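You operate a simulated robot arm through the tools that you are given. There is no shell and no other tool.

You are at the controls of a simulated robot arm. One attempt, no reset.

Task
Clear the float's deck, free it, then load it to the card's band.
Fine: bolt drawn out, the pointer rests in that band; both grey cylinders from the deck into the long white tray, the old weight back on a ring marked with its weight. Set down upright: grey cylinder.

Only the result counts: the job must be done as asked and must still hold three seconds after the hand-in. Knocking over, shifting, dropping, spilling or breaking anything else fails it.

Robot
A 6-joint arm with a fingered hand, fixed in place. Base frame: the origin is on the floor under the middle of its stand, x ahead of it, y to its left, z up. Readings come in m, rad, newtons and seconds.
With the tool pointing down near the work surface it reaches from about 0.28 to 0.8 m from the base axis. Its first joint turns from -2.897 to 2.897 rad. Payload 4 kg.
The tool frame sits at the grasp point between the pads (the TCP): z along the fingers, y along the line on which they close. The tips reach 0.026 m beyond it. The gripper opens to 0.132 m; its body begins 0.073 m behind the TCP. The gripper is a hand of 5 fingers: y runs from the thumb to the fingers, the wrist lies at [0, 0, -0.239] in the tool frame, and closing takes about 1.5 s.
Orientation is that of the tool frame in the base frame, as a unit quaternion [x, y, z, w]. With the fingers straight down and closing along the base's y, the tool's x points along the base's -x, its y along +y and its z along -z.

Tools
- The arm moves only by the tool arm_command. Its argument "rows" is a list of rows, each a list of 3 entries, a list of its own where there are three numbers: the shift along the base's x, y, z in m, then the turn, a rotation vector about the base's x, y, z in rad, then the closure, from 0 (fully open) to 1 (shut). In form: [[[tx, ty, tz], [wx, wy, wz], hand], ...]. A call has 1 to 20 rows; each row is the pose to reach, as a shift and turn from the pose commanded when the call began. Rows are played at 5 a second. More than 0.05 m and 0.15 rad between two rows, or a gripper value outside its range, and nothing of the call is played. Where a pose cannot be reached the arm comes as near as it can. A force on the tool above 50 N (or 10 N above the force at the start of the call, whichever is more), or a blocked arm, ends the call early, and 0.2 s more pass. Each finger travels about 0.045 m/s and halts on what it meets, pressing with about 26 N; the grip force reading is that of the motor and also rises with nothing between the fingers. The clock runs only during rows and for 0.2 s after the last one: add rows that repeat a pose to give the fingers time. The reply holds the time, the measured pose of the TCP, the force on the tool along the base axes, the opening and the grip force, in the units named above and with some noise, with the torque about the TCP (base axes, N m) and any sound that the robot's microphone picked up, and new pictures: "views" is both (left out), scene, wrist or none.
- Cameras (640 x 400 px; columns grow to the right, rows downward): "scene" is fixed at [0.3918, -0.5015, 1.6377]; the picture's right is [0.89, -0.46, 0.00], its down [-0.37, -0.71, -0.59] and it looks along [0.27, 0.53, -0.81] (base axes); focal length 235 px, centre (320, 200). "wrist" rides on the gripper at [0.084, 0.002, -0.097] in the tool frame; the picture's right is [-0.02, 1.00, 0.00], its down [-0.75, -0.02, -0.66] and it looks along [-0.66, -0.01, 0.75] (tool axes); focal length 270 px, centre (320, 200). There is no depth. A picture from a camera that has moved, and an enlarged one, comes with that camera's place and axes in the base frame and with its lens. The place of the scene camera against the robot may be out by one fixed shift of up to 0.012 m in any direction.
- hand_shape(shape): the hand has 5 fingers and takes this shape, open, in about a second: jaw (thumb against the fingers, like two jaws); tri (thumb and two fingers); tip (a fingertip pinch); poke (one finger out to press); point (the index stretched); flat (the hand flat); cup (the hand cupped); fist (a fist). The gripper value then closes the fingers along that shape, each until it touches; the sizes above hold for jaw. It gives what a move gives, with no picture.
- zoom(camera, box): a new picture of the part [left, top, right, bottom] of that camera's present view, enlarged. It takes no simulated time.
- hand_in(): hands the job in; it is judged then, once.

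Places have to be worked out from the pictures, the camera data and where the tool is seen. Open the gripper and draw the arm clear of the work before you hand the job in, unless the task says otherwise.

The tools are called after ">>>" as a command line: name --argument value ..., lists and objects as JSON in quotes. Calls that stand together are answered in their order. arm_command: Moves the arm, as the interface text tells. Its arguments: {"type":"object","properties":{"rows":{"type":"array","items":{"type":"array"}},"views":{"type":"string","enum":["both","scene","wrist","none"]}},"required":["rows"]} The other tools are called the same way: hand_shape (shape) gives the hand a shape; zoom (camera, box) takes an enlarged picture of a part of a camera's view; hand_in () hands the job in.

At the start:

```text
time: 0.0
ee_pos: [0.3793, -0.0085, 1.3657]
tool_rot: [0.0, 1.0, 0.0, -0.001]
ft_force: [-0.9, 0.6, -0.7]
ft_torque: [0.01, 0.0, 0.01]
finger_gap: 0.1319
gripper_force: 0.0
shape: jaw
```

scene: 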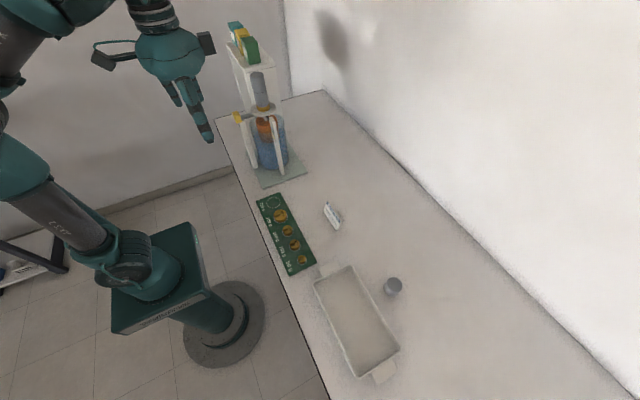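
wrist: 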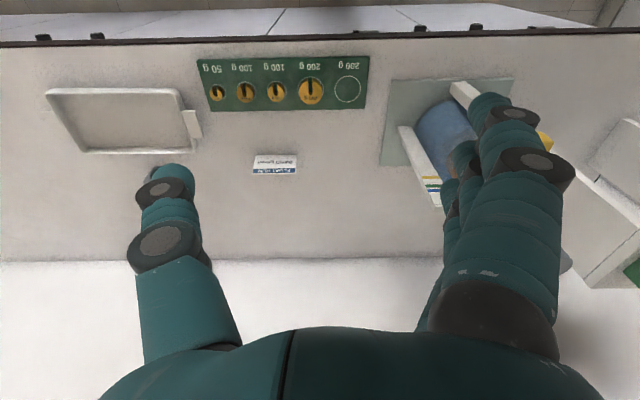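

I'll begin by looking closely at the scene: the float apparatus, weights board, card and tray.

>>> zoom --camera "scene" --box '[210, 10, 330, 90]'

>>> zoom --camera "scene" --box '[210, 80, 330, 200]'

>>> zoom --camera "scene" --box '[240, 180, 360, 280]'

>>> zoom --camera "scene" --box '[290, 250, 430, 390]'

>>> zoom --camera "wrist" --box '[190, 50, 400, 190]'

>>> zoom --camera "wrist" --box '[370, 60, 640, 300]'

```text
5.00 times, centred on (270, 50) of scene
camera zoom: at [0.3918, -0.5015, 1.6377], right [0.89, -0.46, 0.0], down [-0.37, -0.71, -0.59], along [0.27, 0.53, -0.81], focal length 1173 px, centre (570, 950)
```

zoom: 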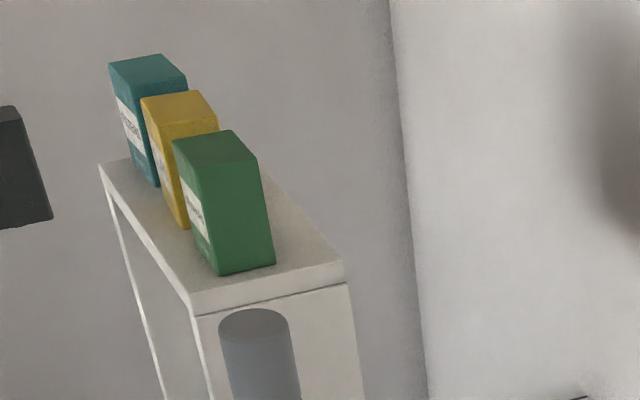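

```text
3.33 times, centred on (270, 140) of scene
camera zoom: at [0.3918, -0.5015, 1.6377], right [0.89, -0.46, 0.0], down [-0.37, -0.71, -0.59], along [0.27, 0.53, -0.81], focal length 782 px, centre (487, 400)
```

zoom: 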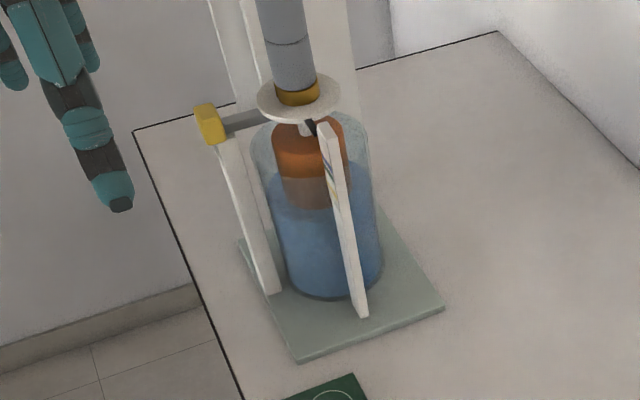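

```text
4.00 times, centred on (300, 230) of scene
camera zoom: at [0.3918, -0.5015, 1.6377], right [0.89, -0.46, 0.0], down [-0.37, -0.71, -0.59], along [0.27, 0.53, -0.81], focal length 939 px, centre (400, 80)
```

zoom: 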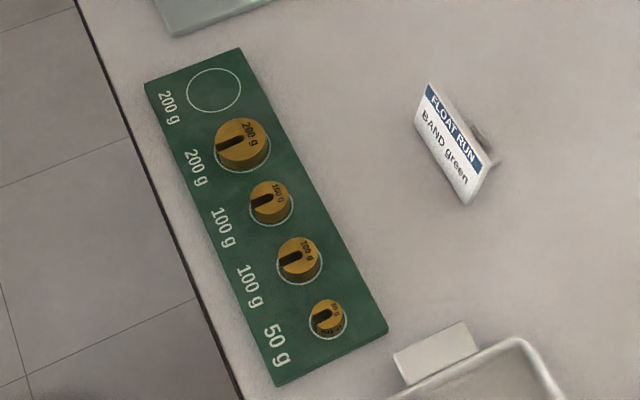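

```text
2.86 times, centred on (360, 320) of scene
camera zoom: at [0.3918, -0.5015, 1.6377], right [0.89, -0.46, 0.0], down [-0.37, -0.71, -0.59], along [0.27, 0.53, -0.81], focal length 670 px, centre (206, -143)
```

zoom: 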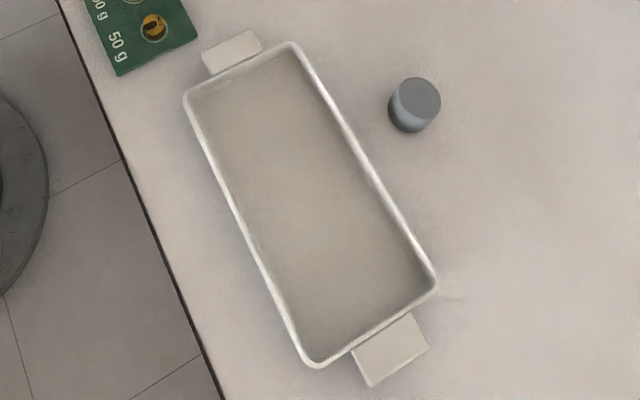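

```text
2.86 times, centred on (295, 120) of wrist
camera zoom: at [0.2939, -0.0084, 1.4636], right [0.02, 1.0, 0.0], down [0.75, -0.02, 0.66], along [0.66, -0.01, -0.75], focal length 772 px, centre (391, 429)
```

zoom: 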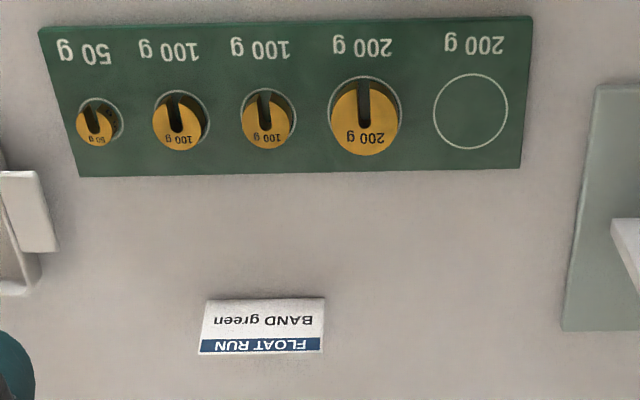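

```text
1.67 times, centred on (505, 180) of wrist
camera zoom: at [0.2939, -0.0084, 1.4636], right [0.02, 1.0, 0.0], down [0.75, -0.02, 0.66], along [0.66, -0.01, -0.75], focal length 450 px, centre (12, 233)
```

zoom: 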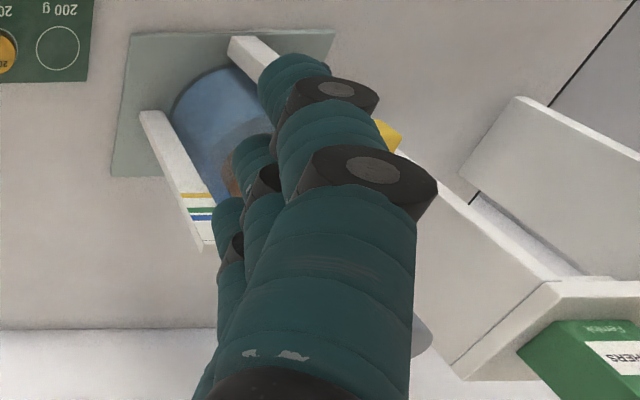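

The table seems to lie near z≈0.91, with the float apparatus near (0.54, 0.24), a stack on its deck and a shelf behind it at y≥0.31. I'll turn the hand by 90° so the wrist camera looks toward +y at the apparatus, staying well clear.

>>> arm_command --rows '[[[0.015, -0.01, 0], [0, 0, 0.14], 0], [[0.03, -0.02, 0], [0, 0, 0.28], 0], [[0.045, -0.03, 0], [0, 0, 0.42], 0], [[0.06, -0.04, 0], [0, 0, 0.56], 0], [[0.075, -0.05, 0], [0, 0, 0.7], 0], [[0.09, -0.06, 0], [0, 0, 0.84], 0], [[0.105, -0.07, 0], [0, 0, 0.98], 0], [[0.12, -0.08, 0], [0, 0, 1.12], 0], [[0.135, -0.09, 0], [0, 0, 1.26], 0], [[0.15, -0.1, 0], [0, 0, 1.4], 0], [[0.16, -0.11, 0], [0, 0, 1.54], 0], [[0.161, -0.112, 0], [0, 0, 1.5708], 0], [[0.161, -0.112, 0], [0, 0, 1.5708], 0]]' --views "both"

```text
time: 2.8
ee_pos: [0.5267, -0.0781, 1.3193]
tool_rot: [-0.693, 0.719, -0.035, -0.024]
ft_force: [-0.4, -0.6, 0.1]
ft_torque: [-0.02, 0.02, 0.03]
finger_gap: 0.1318
gripper_force: 0.1
shape: jaw
out of reach, approached as far as the arm can: row 7, 8, 9, 10, 11, 12, 13
camera wrist: at [0.5193, -0.1544, 1.4242], right [-1.0, 0.06, -0.02], down [0.04, 0.8, 0.59], along [0.05, 0.59, -0.81], focal length 270 px, centre (320, 200)
```

scene: 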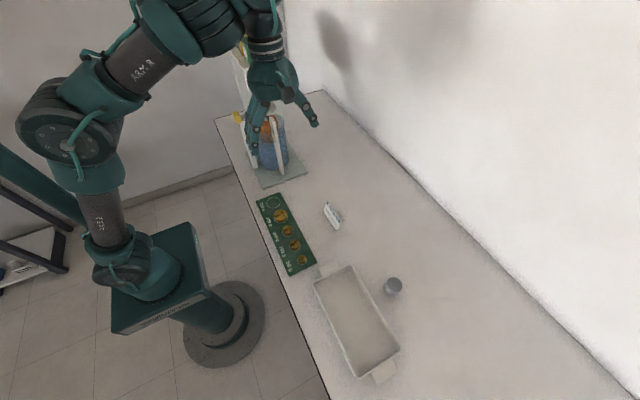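
wrist: 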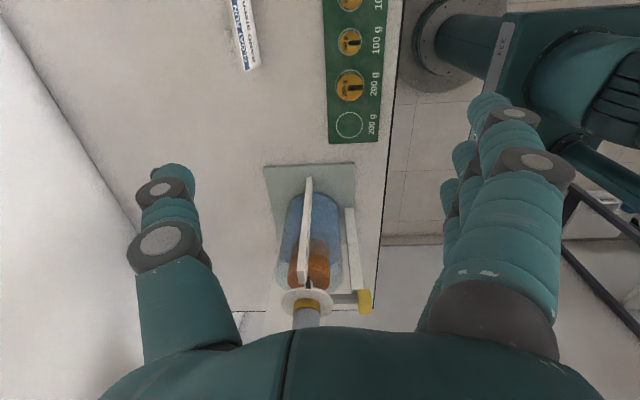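

The hand came short of that pose (reach limit at this height), but gives a useful view of the apparatus. I'll zoom in to read the details.

>>> zoom --camera "wrist" --box '[240, 150, 400, 340]'

>>> zoom --camera "wrist" --box '[300, 0, 420, 150]'

>>> zoom --camera "scene" --box '[225, 60, 325, 200]'

```text
2.11 times, centred on (320, 245) of wrist
camera zoom: at [0.5193, -0.1544, 1.4242], right [-1.0, 0.06, -0.02], down [0.04, 0.8, 0.59], along [0.05, 0.59, -0.81], focal length 569 px, centre (320, 105)
```

zoom: 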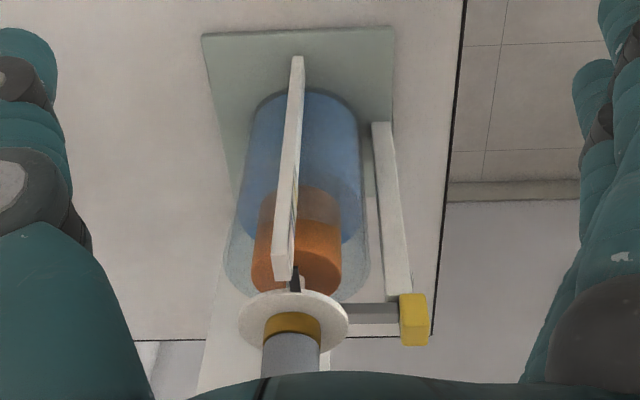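

```text
2.67 times, centred on (360, 75) of wrist
camera zoom: at [0.5193, -0.1544, 1.4242], right [-1.0, 0.06, -0.02], down [0.04, 0.8, 0.59], along [0.05, 0.59, -0.81], focal length 721 px, centre (213, 533)
```

zoom: 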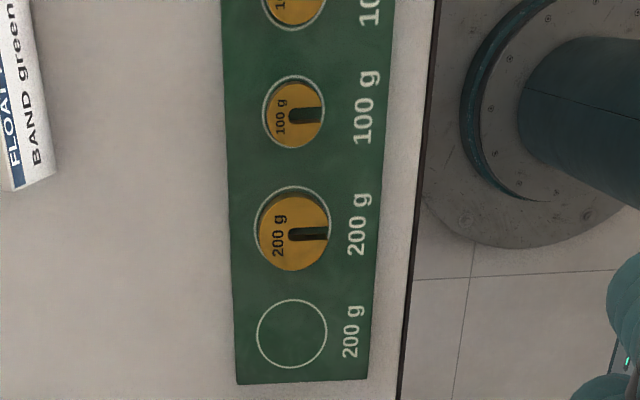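

```text
2.86 times, centred on (275, 130) of scene
camera zoom: at [0.3918, -0.5015, 1.6377], right [0.89, -0.46, 0.0], down [-0.37, -0.71, -0.59], along [0.27, 0.53, -0.81], focal length 670 px, centre (449, 400)
```

zoom: 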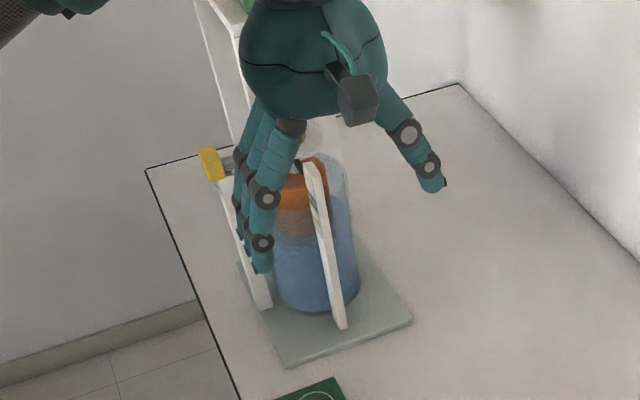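

From the two wrist views and the scene view I judge: stack axis ≈ (0.563, 0.246), deck top z≈1.163, stack top ≈1.283, bolt knob ≈ (0.465, 0.246, 1.167), shelf front y≈0.37 with top z≈1.245, and the empty 200 g ring ≈ (0.479, 0.044, 0.92). I'll go back to a reachable pose, yawed toward the stack, so I can look at it from the side.

>>> arm_command --rows '[[[-0.02, 0.0275, -0.008], [0, 0, -0.145], 0], [[-0.04, 0.055, -0.016], [0, 0, -0.29], 0], [[-0.06, 0.0825, -0.025], [0, 0, -0.435], 0], [[-0.08, 0.11, -0.033], [0, 0, -0.58], 0], [[-0.1, 0.1375, -0.041], [0, 0, -0.725], 0], [[-0.12, 0.165, -0.05], [0, 0, -0.87], 0], [[-0.14, 0.1925, -0.058], [0, 0, -1.015], 0], [[-0.155, 0.22, -0.066], [0, 0, -1.159], 0], [[-0.155, 0.22, -0.066], [0, 0, -1.159], 0]]' --views "both"

```text
time: 4.8
ee_pos: [0.3697, 0.1399, 1.257]
tool_rot: [-0.184, 0.982, -0.016, -0.04]
ft_force: [0.7, 0.8, -0.6]
ft_torque: [0.01, -0.01, -0.04]
finger_gap: 0.1319
gripper_force: 0.0
shape: jaw
camera wrist: at [0.2983, 0.1149, 1.3613], right [-0.34, 0.94, -0.02], down [0.75, 0.29, 0.59], along [0.56, 0.19, -0.81], focal length 270 px, centre (320, 200)
```

scene: 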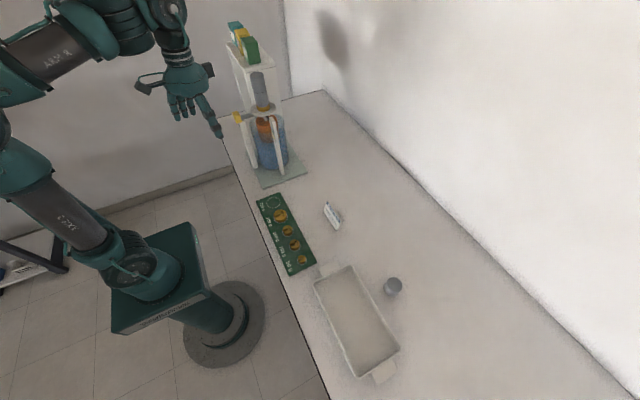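
wrist: 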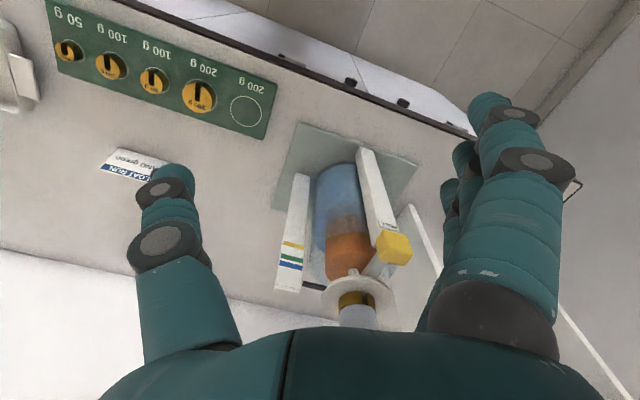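

The command base is the reached pose, good to know. I'll zoom in on this view of the column bands, pointer and bolt.

>>> zoom --camera "wrist" --box '[260, 130, 430, 330]'

>>> zoom --camera "wrist" --box '[270, 230, 350, 310]'

>>> zoom --camera "wrist" --box '[340, 200, 430, 280]'

>>> zoom --camera "wrist" --box '[40, 0, 280, 150]'

```text
2.00 times, centred on (345, 230) of wrist
camera zoom: at [0.2983, 0.1149, 1.3613], right [-0.34, 0.94, -0.02], down [0.75, 0.29, 0.59], along [0.56, 0.19, -0.81], focal length 541 px, centre (270, 140)
```

zoom: 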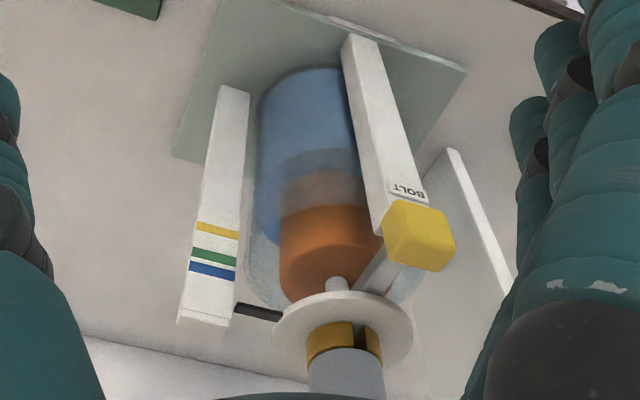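

```text
5.00 times, centred on (310, 270) of wrist
camera zoom: at [0.2983, 0.1149, 1.3613], right [-0.34, 0.94, -0.02], down [0.75, 0.29, 0.59], along [0.56, 0.19, -0.81], focal length 1351 px, centre (370, -150)
```

zoom: 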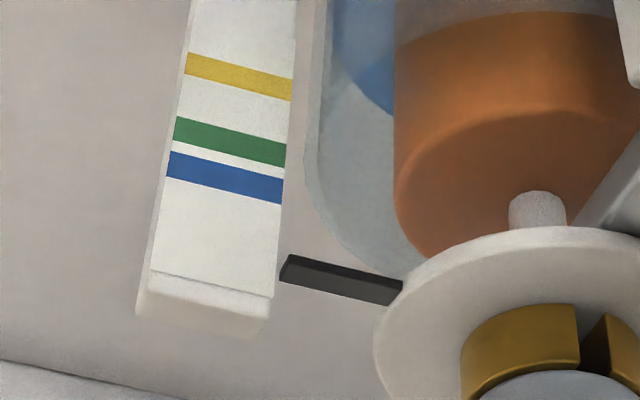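

```text
5.00 times, centred on (385, 240) of wrist
camera zoom: at [0.2983, 0.1149, 1.3613], right [-0.34, 0.94, -0.02], down [0.75, 0.29, 0.59], along [0.56, 0.19, -0.81], focal length 1351 px, centre (-5, 0)
```

zoom: 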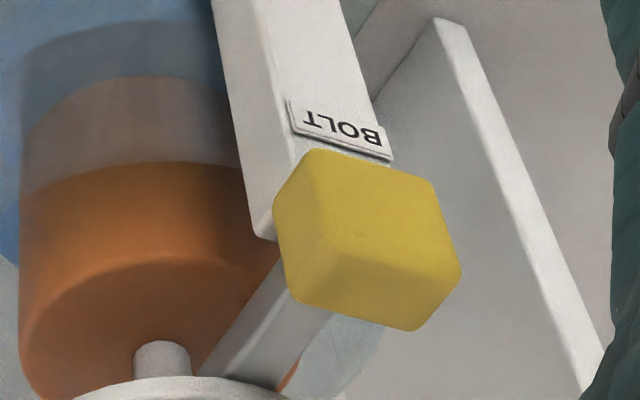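

```text
2.67 times, centred on (160, 75) of wrist
camera zoom: at [0.2983, 0.1149, 1.3613], right [-0.34, 0.94, -0.02], down [0.75, 0.29, 0.59], along [0.56, 0.19, -0.81], focal length 721 px, centre (747, 533)
```

zoom: 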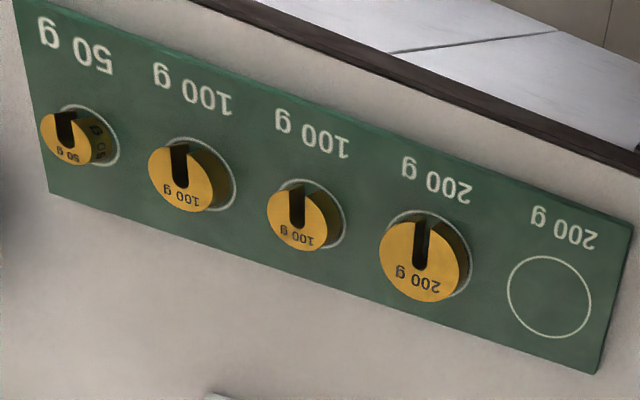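

The stripes are clear now: blue uppermost, green just beneath, yellow lowest; the bolt is a bar with a yellow knob at its −x end, labelled BOLT. I'll level the hand at azimuth 23.6° before tilting it for a horizontal look.

>>> arm_command --rows '[[[-0.001, 0.01, 0.005], [0.023, -0.037, 0.021], 0], [[-0.003, 0.02, 0.01], [0.046, -0.073, 0.042], 0], [[-0.003, 0.02, 0.01], [0.046, -0.073, 0.042], 0]]' --views "none"

```text
time: 5.6
ee_pos: [0.367, 0.1599, 1.2659]
tool_rot: [-0.206, 0.979, -0.001, 0.003]
ft_force: [0.5, -0.3, 0.3]
ft_torque: [0.03, -0.01, -0.01]
finger_gap: 0.1318
gripper_force: 0.0
shape: jaw
```

Level and at azimuth 23.8°. Now I tilt the fingers outward by 45° so the wrist camera looks about horizontally at the stack, deck and bands.

>>> arm_command --rows '[[[0.007, 0.003, 0], [0.053, -0.12, 0], 0], [[0.015, 0.007, 0], [0.106, -0.24, 0], 0], [[0.022, 0.01, 0], [0.159, -0.36, 0], 0], [[0.03, 0.014, 0], [0.211, -0.479, 0], 0], [[0.037, 0.018, 0], [0.264, -0.599, 0], 0], [[0.045, 0.0216, 0], [0.317, -0.718, 0], 0], [[0.045, 0.0216, 0], [0.317, -0.718, 0], 0]]' --views "both"

```text
time: 7.2
ee_pos: [0.4122, 0.1801, 1.266]
tool_rot: [-0.19, 0.904, 0.078, 0.374]
ft_force: [-0.8, -0.1, 0.2]
ft_torque: [0.0, 0.01, 0.0]
finger_gap: 0.1321
gripper_force: 0.1
shape: jaw
camera wrist: at [0.2937, 0.1299, 1.276], right [-0.39, 0.92, 0.01], down [0.07, 0.01, 1.0], along [0.92, 0.39, -0.07], focal length 270 px, centre (320, 200)
```

scene: 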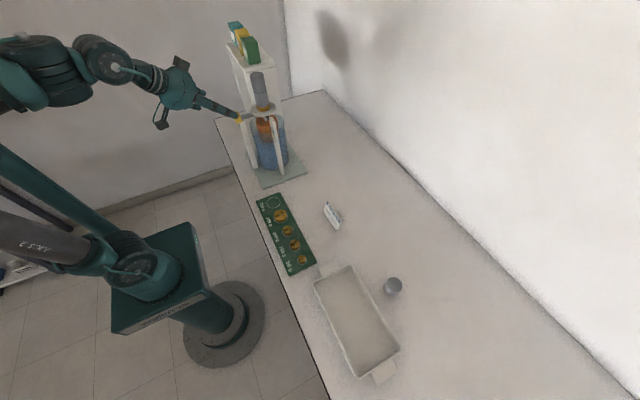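
wrist: 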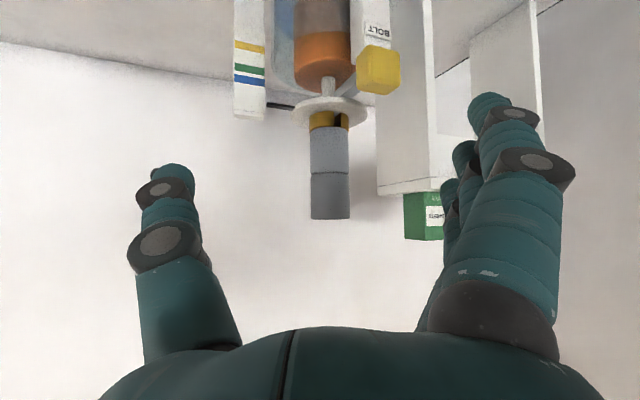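

A very useful, near-horizontal (upside-down) view. I'll zoom in to measure the heights.

>>> zoom --camera "wrist" --box '[220, 0, 420, 125]'

>>> zoom --camera "wrist" --box '[260, 80, 420, 230]'

>>> zoom --camera "wrist" --box '[360, 40, 600, 260]'

```text
3.20 times, centred on (320, 62) of wrist
camera zoom: at [0.2937, 0.1299, 1.276], right [-0.39, 0.92, 0.01], down [0.07, 0.01, 1.0], along [0.92, 0.39, -0.07], focal length 865 px, centre (320, 640)
```

zoom: 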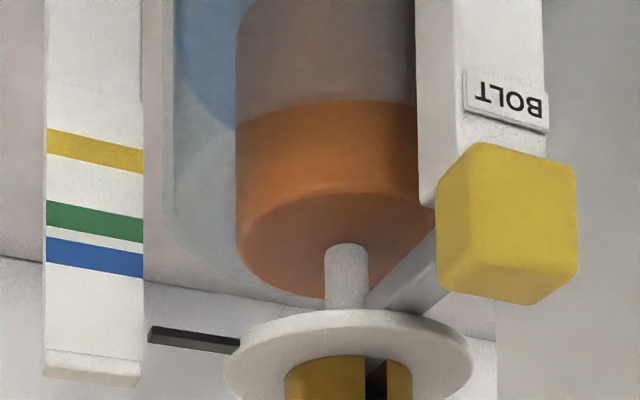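

```text
2.67 times, centred on (340, 155) of wrist
camera zoom: at [0.2937, 0.1299, 1.276], right [-0.39, 0.92, 0.01], down [0.07, 0.01, 1.0], along [0.92, 0.39, -0.07], focal length 721 px, centre (267, 320)
```

zoom: 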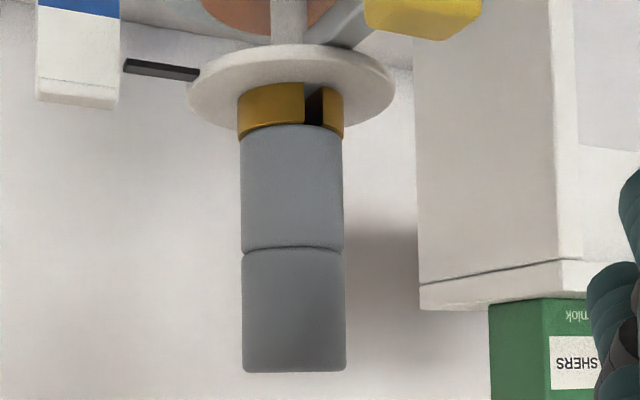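

```text
1.82 times, centred on (480, 150) of wrist
camera zoom: at [0.2937, 0.1299, 1.276], right [-0.39, 0.92, 0.01], down [0.07, 0.01, 1.0], along [0.92, 0.39, -0.07], focal length 491 px, centre (29, 291)
```

zoom: 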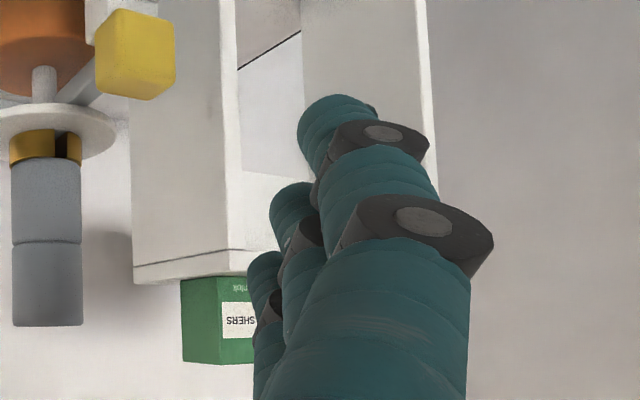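

Refined: stack axis ≈ (0.558, 0.252), deck top z≈1.165, brass up to 1.183, seam ≈1.229, stack top ≈1.277, cylinder diameter ≈0.041; shelf front y≈0.373 at z≈1.247. Before grasping I'll check what the "tri" hand shape looks like here in free air.

>>> hand_shape --shape "tri"

>>> zoom --camera "wrist" --box '[0, 0, 640, 400]'

>>> arm_command --rows '[[[0, 0, 0], [0, 0, 0], 0.5], [[0, 0, 0], [0, 0, 0], 0.5], [[0, 0, 0], [0, 0, 0], 0.5], [[0, 0, 0], [0, 0, 0], 0.5], [[0, 0, 0], [0, 0, 0], 0.5], [[0, 0, 0], [0, 0, 0], 0.5]]' --views "both"

>>> arm_command --rows '[[[0, 0, 0], [0, 0, 0], 1], [[0, 0, 0], [0, 0, 0], 1], [[0, 0, 0], [0, 0, 0], 1], [[0, 0, 0], [0, 0, 0], 1], [[0, 0, 0], [0, 0, 0], 1], [[0, 0, 0], [0, 0, 0], 1]]' --views "wrist"

```text
time: 8.1
ee_pos: [0.411, 0.1806, 1.2672]
tool_rot: [-0.19, 0.904, 0.078, 0.374]
ft_force: [0.5, 0.3, 0.0]
ft_torque: [-0.04, 0.01, 0.01]
finger_gap: 0.1318
gripper_force: 0.1
shape: tri
```

```text
1.00 times, centred on (320, 200) of wrist (not enlarged: the box is as wide or as high as the picture)
camera zoom: at [0.2937, 0.13, 1.276], right [-0.39, 0.92, 0.01], down [0.07, 0.01, 1.0], along [0.92, 0.39, -0.07], focal length 270 px, centre (320, 200)
```

zoom: 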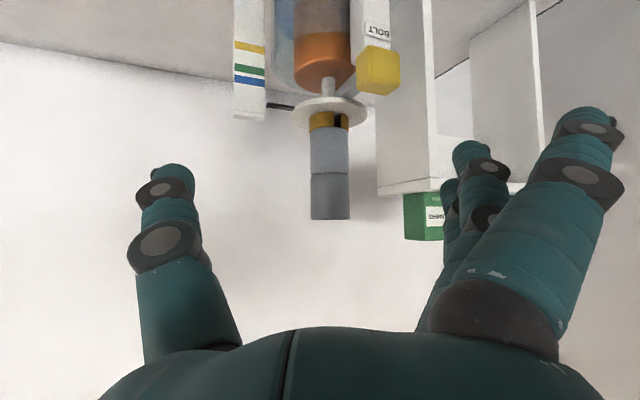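

```text
time: 9.5
ee_pos: [0.4118, 0.1817, 1.2657]
tool_rot: [-0.19, 0.904, 0.078, 0.375]
ft_force: [0.4, 1.1, 0.3]
ft_torque: [0.02, 0.01, -0.02]
finger_gap: 0.0669
gripper_force: 0.1
shape: tri
camera wrist: at [0.2937, 0.1299, 1.276], right [-0.39, 0.92, 0.01], down [0.07, 0.01, 1.0], along [0.92, 0.39, -0.07], focal length 270 px, centre (320, 200)
```

scene: 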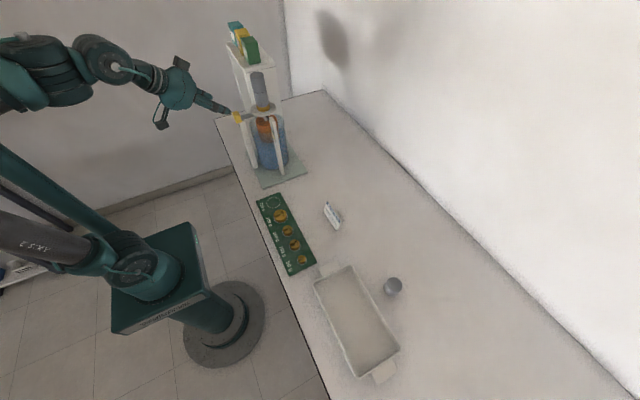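
wrist: 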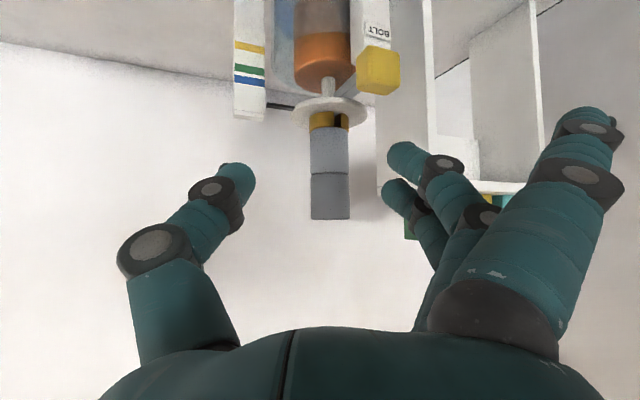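

```text
time: 10.9
ee_pos: [0.41, 0.181, 1.2665]
tool_rot: [-0.19, 0.904, 0.078, 0.375]
ft_force: [-0.4, 0.0, 0.4]
ft_torque: [-0.03, 0.03, 0.01]
finger_gap: 0.0001
gripper_force: 26.3
shape: tri
camera wrist: at [0.2937, 0.1299, 1.276], right [-0.39, 0.92, 0.01], down [0.07, 0.01, 1.0], along [0.92, 0.39, -0.07], focal length 270 px, centre (320, 200)
```

wrist: 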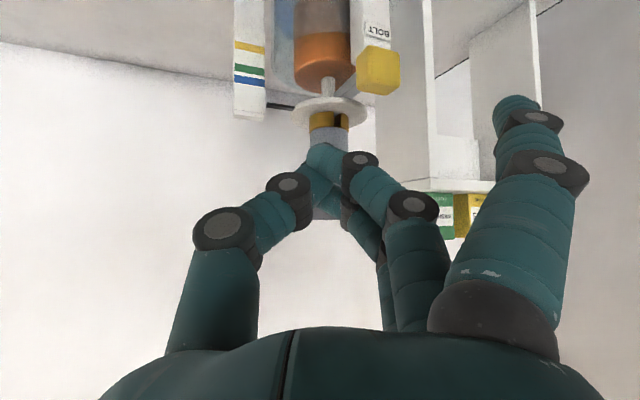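

In "tri" one finger stays spread out on the camera side. I'll look at "tip" and at the closing "jaw" for comparison, still in free air.

>>> hand_shape --shape "tip"

>>> zoom --camera "wrist" --box '[0, 0, 640, 400]'

>>> zoom --camera "scene" --box '[140, 40, 280, 140]'

>>> arm_command --rows '[[[0, 0, 0], [0, 0, 0], 0.7], [[0, 0, 0], [0, 0, 0], 0.7], [[0, 0, 0], [0, 0, 0], 0.7], [[0, 0, 0], [0, 0, 0], 0.7], [[0, 0, 0], [0, 0, 0], 0.7], [[0, 0, 0], [0, 0, 0], 0.7]]' --views "wrist"

>>> hand_shape --shape "jaw"

>>> arm_command --rows '[[[0, 0, 0], [0, 0, 0], 0.7], [[0, 0, 0], [0, 0, 0], 0.7], [[0, 0, 0], [0, 0, 0], 0.7], [[0, 0, 0], [0, 0, 0], 0.7], [[0, 0, 0], [0, 0, 0], 0.7], [[0, 0, 0], [0, 0, 0], 0.7]]' --views "wrist"

```text
time: 11.8
ee_pos: [0.4111, 0.1808, 1.2672]
tool_rot: [-0.19, 0.904, 0.078, 0.375]
ft_force: [-0.5, 0.3, 0.3]
ft_torque: [0.01, -0.03, -0.01]
finger_gap: 0.1317
gripper_force: 0.1
shape: tip
```

```text
1.00 times, centred on (320, 200) of wrist (not enlarged: the box is as wide or as high as the picture)
camera zoom: at [0.2937, 0.1299, 1.276], right [-0.39, 0.92, 0.01], down [0.07, 0.01, 1.0], along [0.92, 0.39, -0.07], focal length 270 px, centre (320, 200)
```

zoom: 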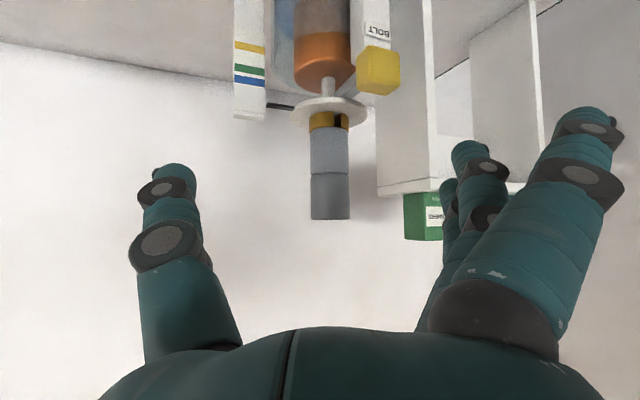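

```text
4.00 times, centred on (210, 90) of scene
camera zoom: at [0.3918, -0.5015, 1.6377], right [0.89, -0.46, 0.0], down [-0.37, -0.71, -0.59], along [0.27, 0.53, -0.81], focal length 939 px, centre (760, 640)
```

zoom: 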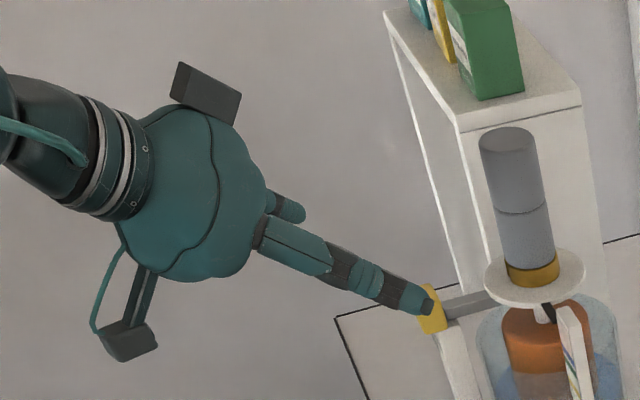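

```text
time: 13.2
ee_pos: [0.4118, 0.1805, 1.2668]
tool_rot: [-0.19, 0.904, 0.078, 0.375]
ft_force: [0.1, -0.4, -0.1]
ft_torque: [0.0, -0.01, -0.02]
finger_gap: 0.0401
gripper_force: 0.2
shape: tip
camera wrist: at [0.2937, 0.1299, 1.276], right [-0.39, 0.92, 0.01], down [0.07, 0.01, 1.0], along [0.92, 0.39, -0.07], focal length 270 px, centre (320, 200)
```

wrist: 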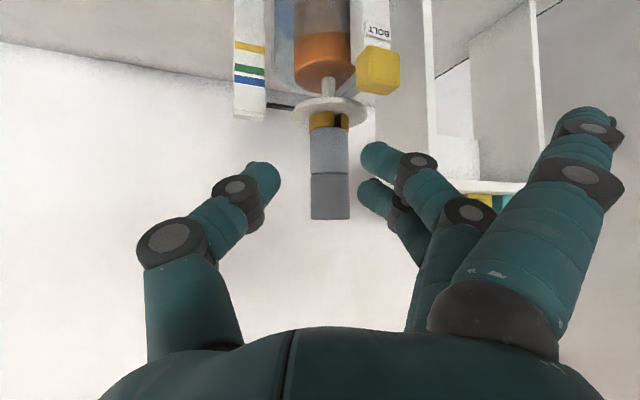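

```text
time: 14.1
ee_pos: [0.4122, 0.1817, 1.2661]
tool_rot: [-0.19, 0.904, 0.079, 0.374]
ft_force: [-0.4, 0.1, 0.1]
ft_torque: [0.03, -0.01, -0.01]
finger_gap: 0.1319
gripper_force: 0.0
shape: jaw
```

```text
time: 15.5
ee_pos: [0.4129, 0.1799, 1.2668]
tool_rot: [-0.19, 0.904, 0.078, 0.374]
ft_force: [0.0, 0.1, 0.6]
ft_torque: [0.0, 0.05, 0.01]
finger_gap: 0.0403
gripper_force: 0.0
shape: jaw
camera wrist: at [0.2937, 0.1299, 1.276], right [-0.39, 0.92, 0.01], down [0.07, 0.01, 1.0], along [0.92, 0.39, -0.07], focal length 270 px, centre (320, 200)
```

wrist: 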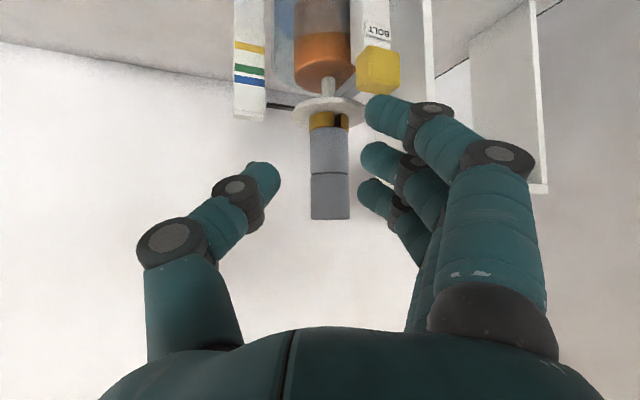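

The "jaw" shape (three fingers visible against the thumb) suits the cylinders. I go to a pre-grasp above the stack: azimuth 24.3°, 25° outward tilt, TCP ≈ (0.523, 0.236, 1.350), fingers at about 0.105 m gap.

>>> arm_command --rows '[[[0.0, 0.0, 0.03], [-0.036, 0.08, 0.002], 0.2], [[0.015, 0.008, 0.06], [-0.072, 0.159, 0.005], 0.2], [[0.045, 0.022, 0.08], [-0.107, 0.239, 0.007], 0.2], [[0.08, 0.04, 0.083], [-0.143, 0.318, 0.01], 0.2], [[0.1115, 0.0558, 0.083], [-0.143, 0.318, 0.01], 0.2], [[0.1115, 0.0558, 0.083], [-0.143, 0.318, 0.01], 0.2]]' --views "both"

```text
time: 16.9
ee_pos: [0.5247, 0.2362, 1.3484]
tool_rot: [-0.207, 0.954, 0.045, 0.213]
ft_force: [-0.3, 0.8, 0.4]
ft_torque: [-0.01, -0.03, -0.02]
finger_gap: 0.1054
gripper_force: 0.1
shape: jaw
camera wrist: at [0.4163, 0.1882, 1.401], right [-0.39, 0.92, 0.01], down [0.37, 0.15, 0.91], along [0.84, 0.36, -0.4], focal length 270 px, centre (320, 200)
```

scene: 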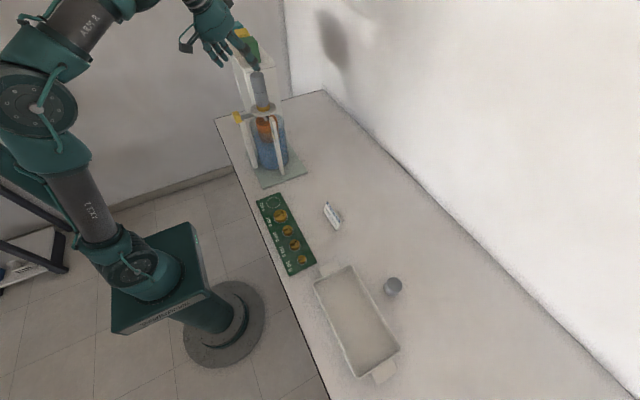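
wrist: 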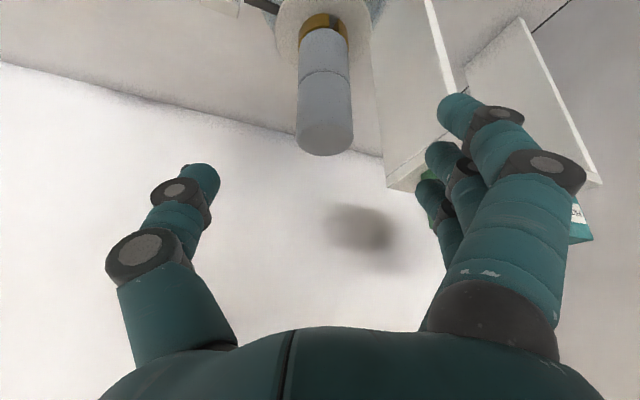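

On pose. I zoom to measure how the stack's top sits relative to the fingers.

>>> zoom --camera "wrist" --box '[240, 0, 400, 170]'

>>> zoom --camera "scene" --box '[180, 0, 300, 120]'

```text
2.35 times, centred on (320, 85) of wrist
camera zoom: at [0.4163, 0.1882, 1.401], right [-0.39, 0.92, 0.01], down [0.37, 0.15, 0.91], along [0.84, 0.36, -0.4], focal length 636 px, centre (320, 471)
```

zoom: 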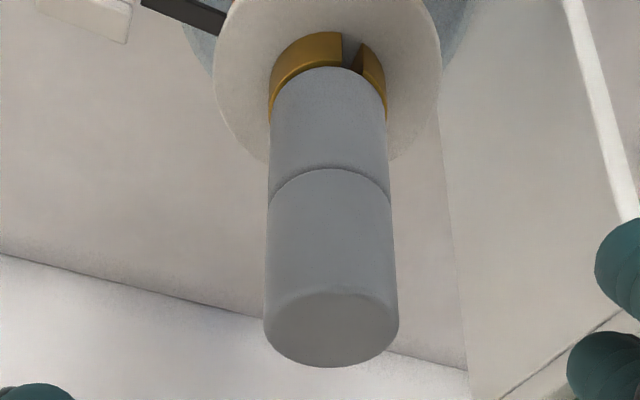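

```text
3.33 times, centred on (240, 60) of scene
camera zoom: at [0.3918, -0.5015, 1.6377], right [0.89, -0.46, 0.0], down [-0.37, -0.71, -0.59], along [0.27, 0.53, -0.81], focal length 782 px, centre (587, 667)
```

zoom: 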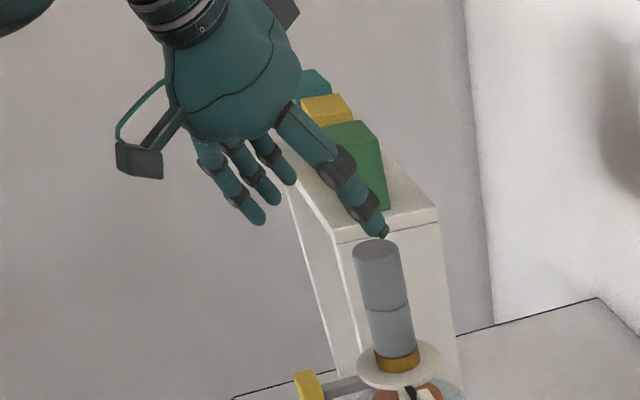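

The stack axis now measures ≈ (0.564, 0.2575), about 3 mm to the +y side of the hand's centre plane. I descend along the finger axis to straddle the upper cylinder (TCP z≈1.269), fingers still open.

>>> arm_command --rows '[[[0.01, 0.0053, -0.02], [0, 0, 0], 0.2], [[0.02, 0.0106, -0.04], [0, 0, 0], 0.2], [[0.03, 0.0159, -0.06], [0, 0, 0], 0.2], [[0.0407, 0.0212, -0.0806], [0, 0, 0], 0.2], [[0.0407, 0.0212, -0.0806], [0, 0, 0], 0.2]]' --views "both"

```text
time: 18.1
ee_pos: [0.5651, 0.2569, 1.2686]
tool_rot: [-0.206, 0.954, 0.045, 0.211]
ft_force: [0.3, 0.4, -0.5]
ft_torque: [0.0, 0.0, 0.03]
finger_gap: 0.1054
gripper_force: 0.1
shape: jaw
camera wrist: at [0.4572, 0.2081, 1.3215], right [-0.4, 0.92, 0.01], down [0.37, 0.15, 0.92], along [0.84, 0.36, -0.4], focal length 270 px, centre (320, 200)
```

scene: 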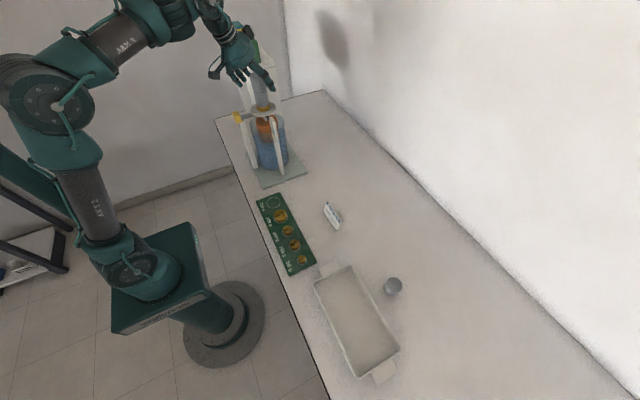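
wrist: 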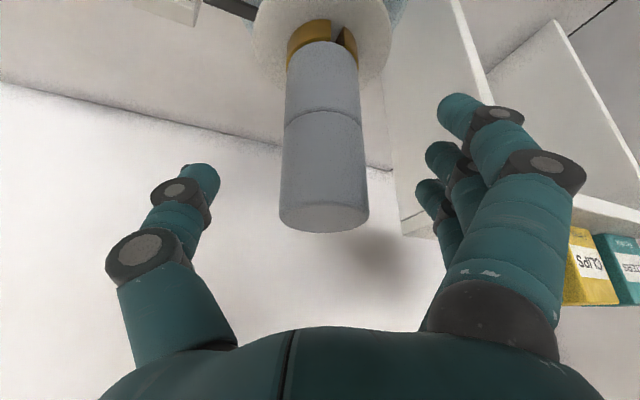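

The cylinder sits ~2 mm to the finger side of centre; I nudge 2 mm that way and 3 mm up (to keep the low finger off the seam), then close on the upper cylinder.

>>> arm_command --rows '[[[-0.0008, 0.0018, 0.003], [0, 0, 0], 0.2], [[-0.0008, 0.0018, 0.003], [0, 0, 0], 0.4], [[-0.0008, 0.0018, 0.003], [0, 0, 0], 0.6], [[-0.0008, 0.0018, 0.003], [0, 0, 0], 0.8], [[-0.0008, 0.0018, 0.003], [0, 0, 0], 1], [[-0.0008, 0.0018, 0.003], [0, 0, 0], 1], [[-0.0008, 0.0018, 0.003], [0, 0, 0], 1], [[-0.0008, 0.0018, 0.003], [0, 0, 0], 1]]' --views "both"

```text
time: 19.9
ee_pos: [0.5631, 0.2575, 1.2724]
tool_rot: [-0.206, 0.954, 0.045, 0.212]
ft_force: [0.6, -0.6, -0.2]
ft_torque: [-0.01, 0.01, -0.02]
finger_gap: 0.023
gripper_force: 14.7
shape: jaw
camera wrist: at [0.4557, 0.2104, 1.3251], right [-0.39, 0.92, 0.01], down [0.37, 0.15, 0.92], along [0.84, 0.36, -0.4], focal length 270 px, centre (320, 200)
```

scene: 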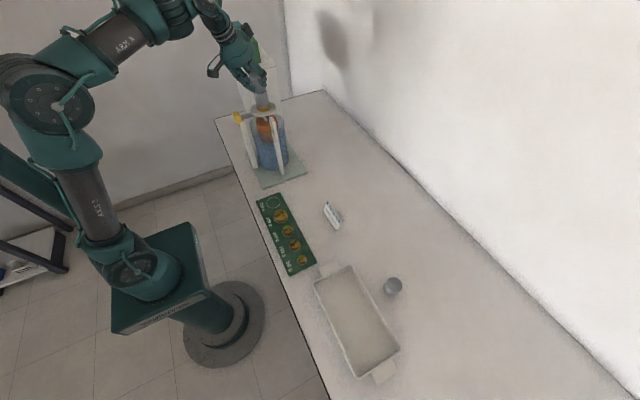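
wrist: 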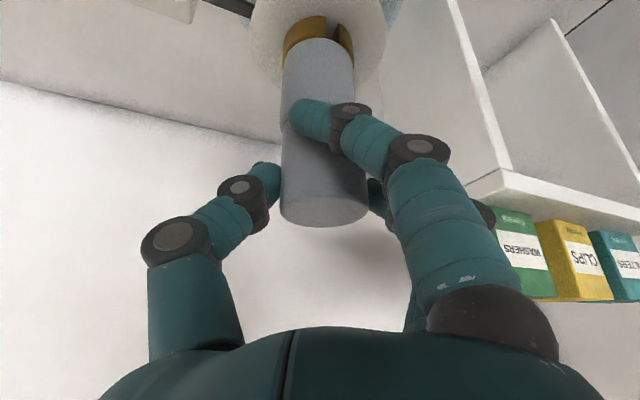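

The thumb and inner fingers appear in contact and the outer finger has passed in front of the cylinder. I hold a moment longer to see whether the grip settles.

>>> arm_command --rows '[[[0, 0, 0], [0, 0, 0], 1], [[0, 0, 0], [0, 0, 0], 1], [[0, 0, 0], [0, 0, 0], 1]]' --views "wrist"

>>> zoom --camera "wrist" --box '[220, 0, 440, 240]'

>>> zoom --camera "scene" --box '[200, 20, 300, 120]'

```text
time: 20.7
ee_pos: [0.5637, 0.2572, 1.2721]
tool_rot: [-0.206, 0.954, 0.045, 0.212]
ft_force: [0.0, -1.0, 2.4]
ft_torque: [0.02, 0.03, 0.02]
finger_gap: 0.0216
gripper_force: 25.4
shape: jaw
camera wrist: at [0.4556, 0.2104, 1.3252], right [-0.39, 0.92, 0.01], down [0.37, 0.15, 0.92], along [0.84, 0.36, -0.4], focal length 270 px, centre (320, 200)
```

wrist: 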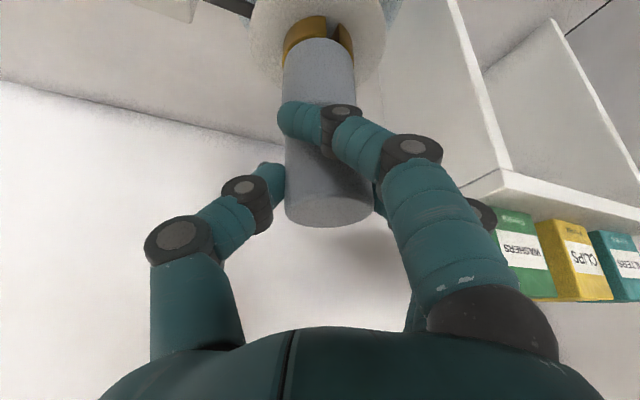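

```text
1.67 times, centred on (330, 120) of wrist
camera zoom: at [0.4556, 0.2104, 1.3252], right [-0.39, 0.92, 0.01], down [0.37, 0.15, 0.92], along [0.84, 0.36, -0.4], focal length 450 px, centre (303, 333)
```

zoom: 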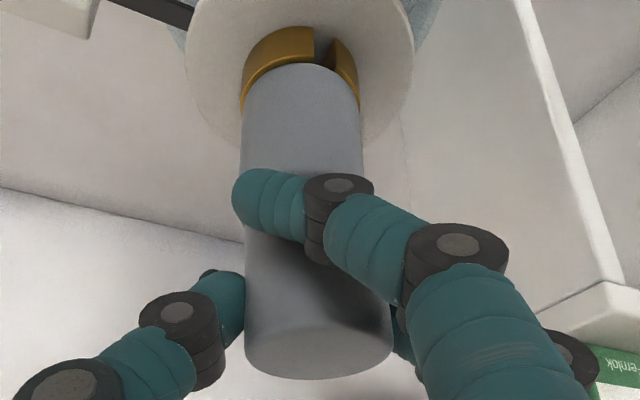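

```text
4.00 times, centred on (250, 70) of scene
camera zoom: at [0.3918, -0.5015, 1.6377], right [0.89, -0.46, 0.0], down [-0.37, -0.71, -0.59], along [0.27, 0.53, -0.81], focal length 939 px, centre (600, 720)
```

zoom: 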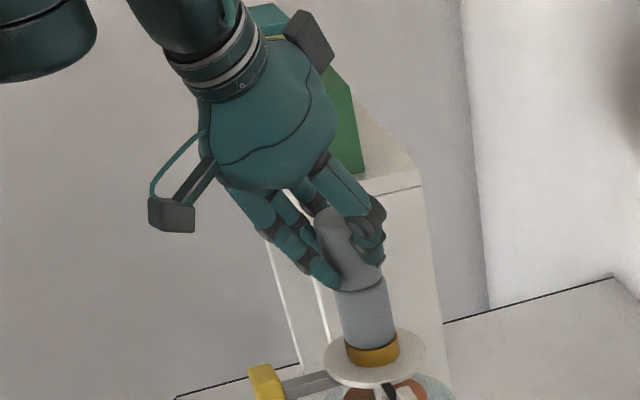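

The grip is firm (25 N) and the cylinder has partly aligned with the tilted finger axis, leaning back a little. I lift slowly straight up by 2 cm and check.

>>> arm_command --rows '[[[0, 0, 0.004], [0, 0, 0], 1], [[0, 0, 0.008], [0, 0, 0], 1], [[0, 0, 0.014], [0, 0, 0], 1], [[0, 0, 0.02], [0, 0, 0], 1], [[0, 0, 0.02], [0, 0, 0], 1]]' --views "both"

>>> zoom --camera "scene" --box '[200, 20, 300, 120]'

>>> zoom --camera "wrist" --box '[220, 0, 440, 240]'

```text
time: 21.9
ee_pos: [0.5618, 0.2579, 1.2925]
tool_rot: [-0.206, 0.954, 0.045, 0.212]
ft_force: [-0.9, 0.3, -1.0]
ft_torque: [0.02, 0.0, -0.02]
finger_gap: 0.0214
gripper_force: 25.7
shape: jaw
camera wrist: at [0.4544, 0.2105, 1.346], right [-0.4, 0.92, 0.01], down [0.37, 0.15, 0.92], along [0.84, 0.36, -0.4], focal length 270 px, centre (320, 200)
```

scene: 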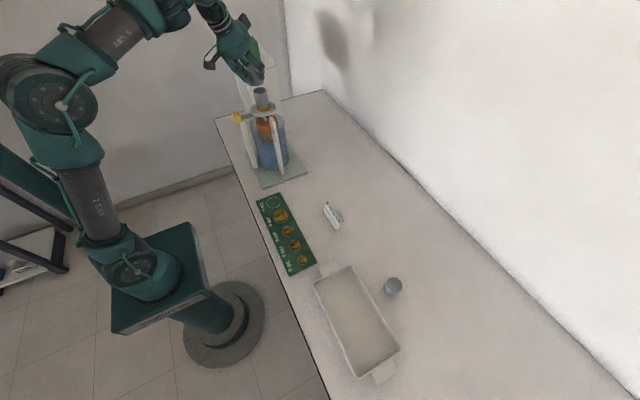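
wrist: 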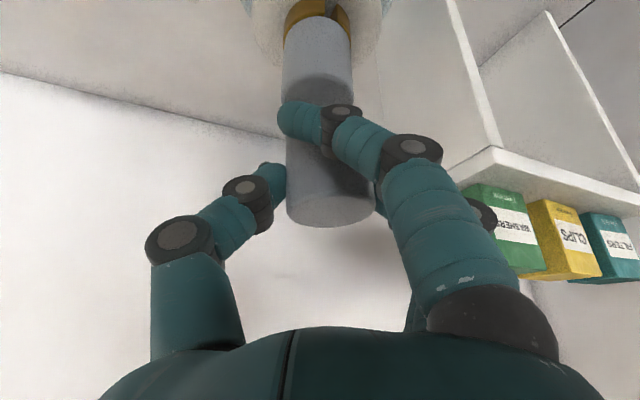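

```text
4.00 times, centred on (250, 70) of scene
camera zoom: at [0.3918, -0.5015, 1.6377], right [0.89, -0.46, 0.0], down [-0.37, -0.71, -0.59], along [0.27, 0.53, -0.81], focal length 939 px, centre (600, 720)
```

zoom: 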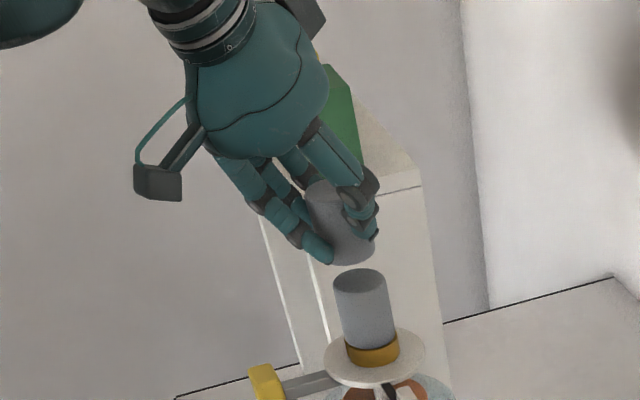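

```text
1.67 times, centred on (330, 120) of wrist
camera zoom: at [0.4544, 0.2105, 1.346], right [-0.4, 0.92, 0.01], down [0.37, 0.15, 0.92], along [0.84, 0.36, -0.4], focal length 450 px, centre (303, 333)
```

zoom: 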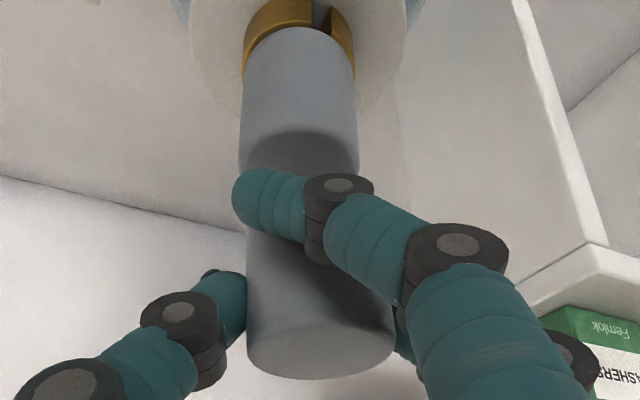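

The upper cylinder is held and clear; the lower one stands undisturbed. I retreat radially toward the robot and bring the tool back to vertical.

>>> arm_command --rows '[[[-0.03, -0.013, 0.012], [0, 0, 0], 1], [[-0.06, -0.027, 0.015], [0, 0, 0], 1], [[-0.09, -0.04, 0.01], [-0.045, 0.1, 0], 1], [[-0.12, -0.054, 0.0], [-0.09, 0.2, 0], 1], [[-0.137, -0.075, -0.01], [-0.135, 0.3, 0], 1], [[-0.137, -0.1, -0.02], [-0.18, 0.397, 0], 1], [[-0.137, -0.1, -0.02], [-0.18, 0.397, 0], 1]]' --views "both"

```text
time: 23.5
ee_pos: [0.4244, 0.1589, 1.2707]
tool_rot: [-0.211, 0.977, 0.0, 0.0]
ft_force: [-0.3, 0.3, -0.5]
ft_torque: [0.03, 0.0, -0.02]
finger_gap: 0.021
gripper_force: 25.9
shape: jaw
camera wrist: at [0.3471, 0.1247, 1.3683], right [-0.39, 0.92, 0.0], down [0.69, 0.3, 0.66], along [0.61, 0.26, -0.75], focal length 270 px, centre (320, 200)
```

scene: 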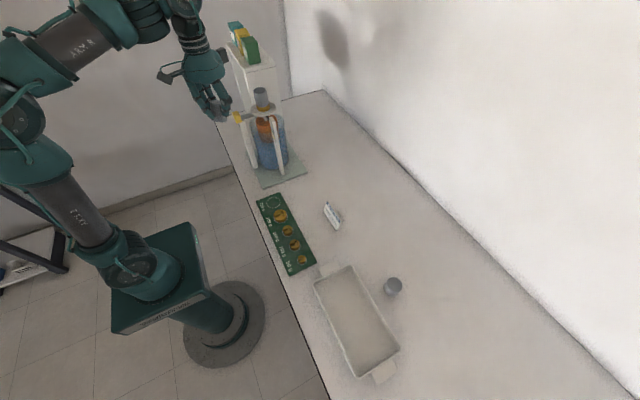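
wrist: 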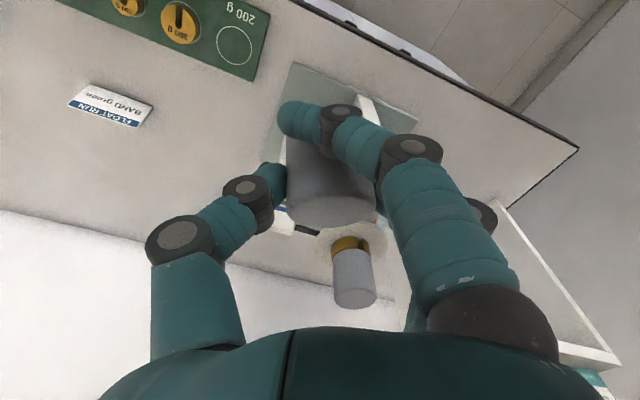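

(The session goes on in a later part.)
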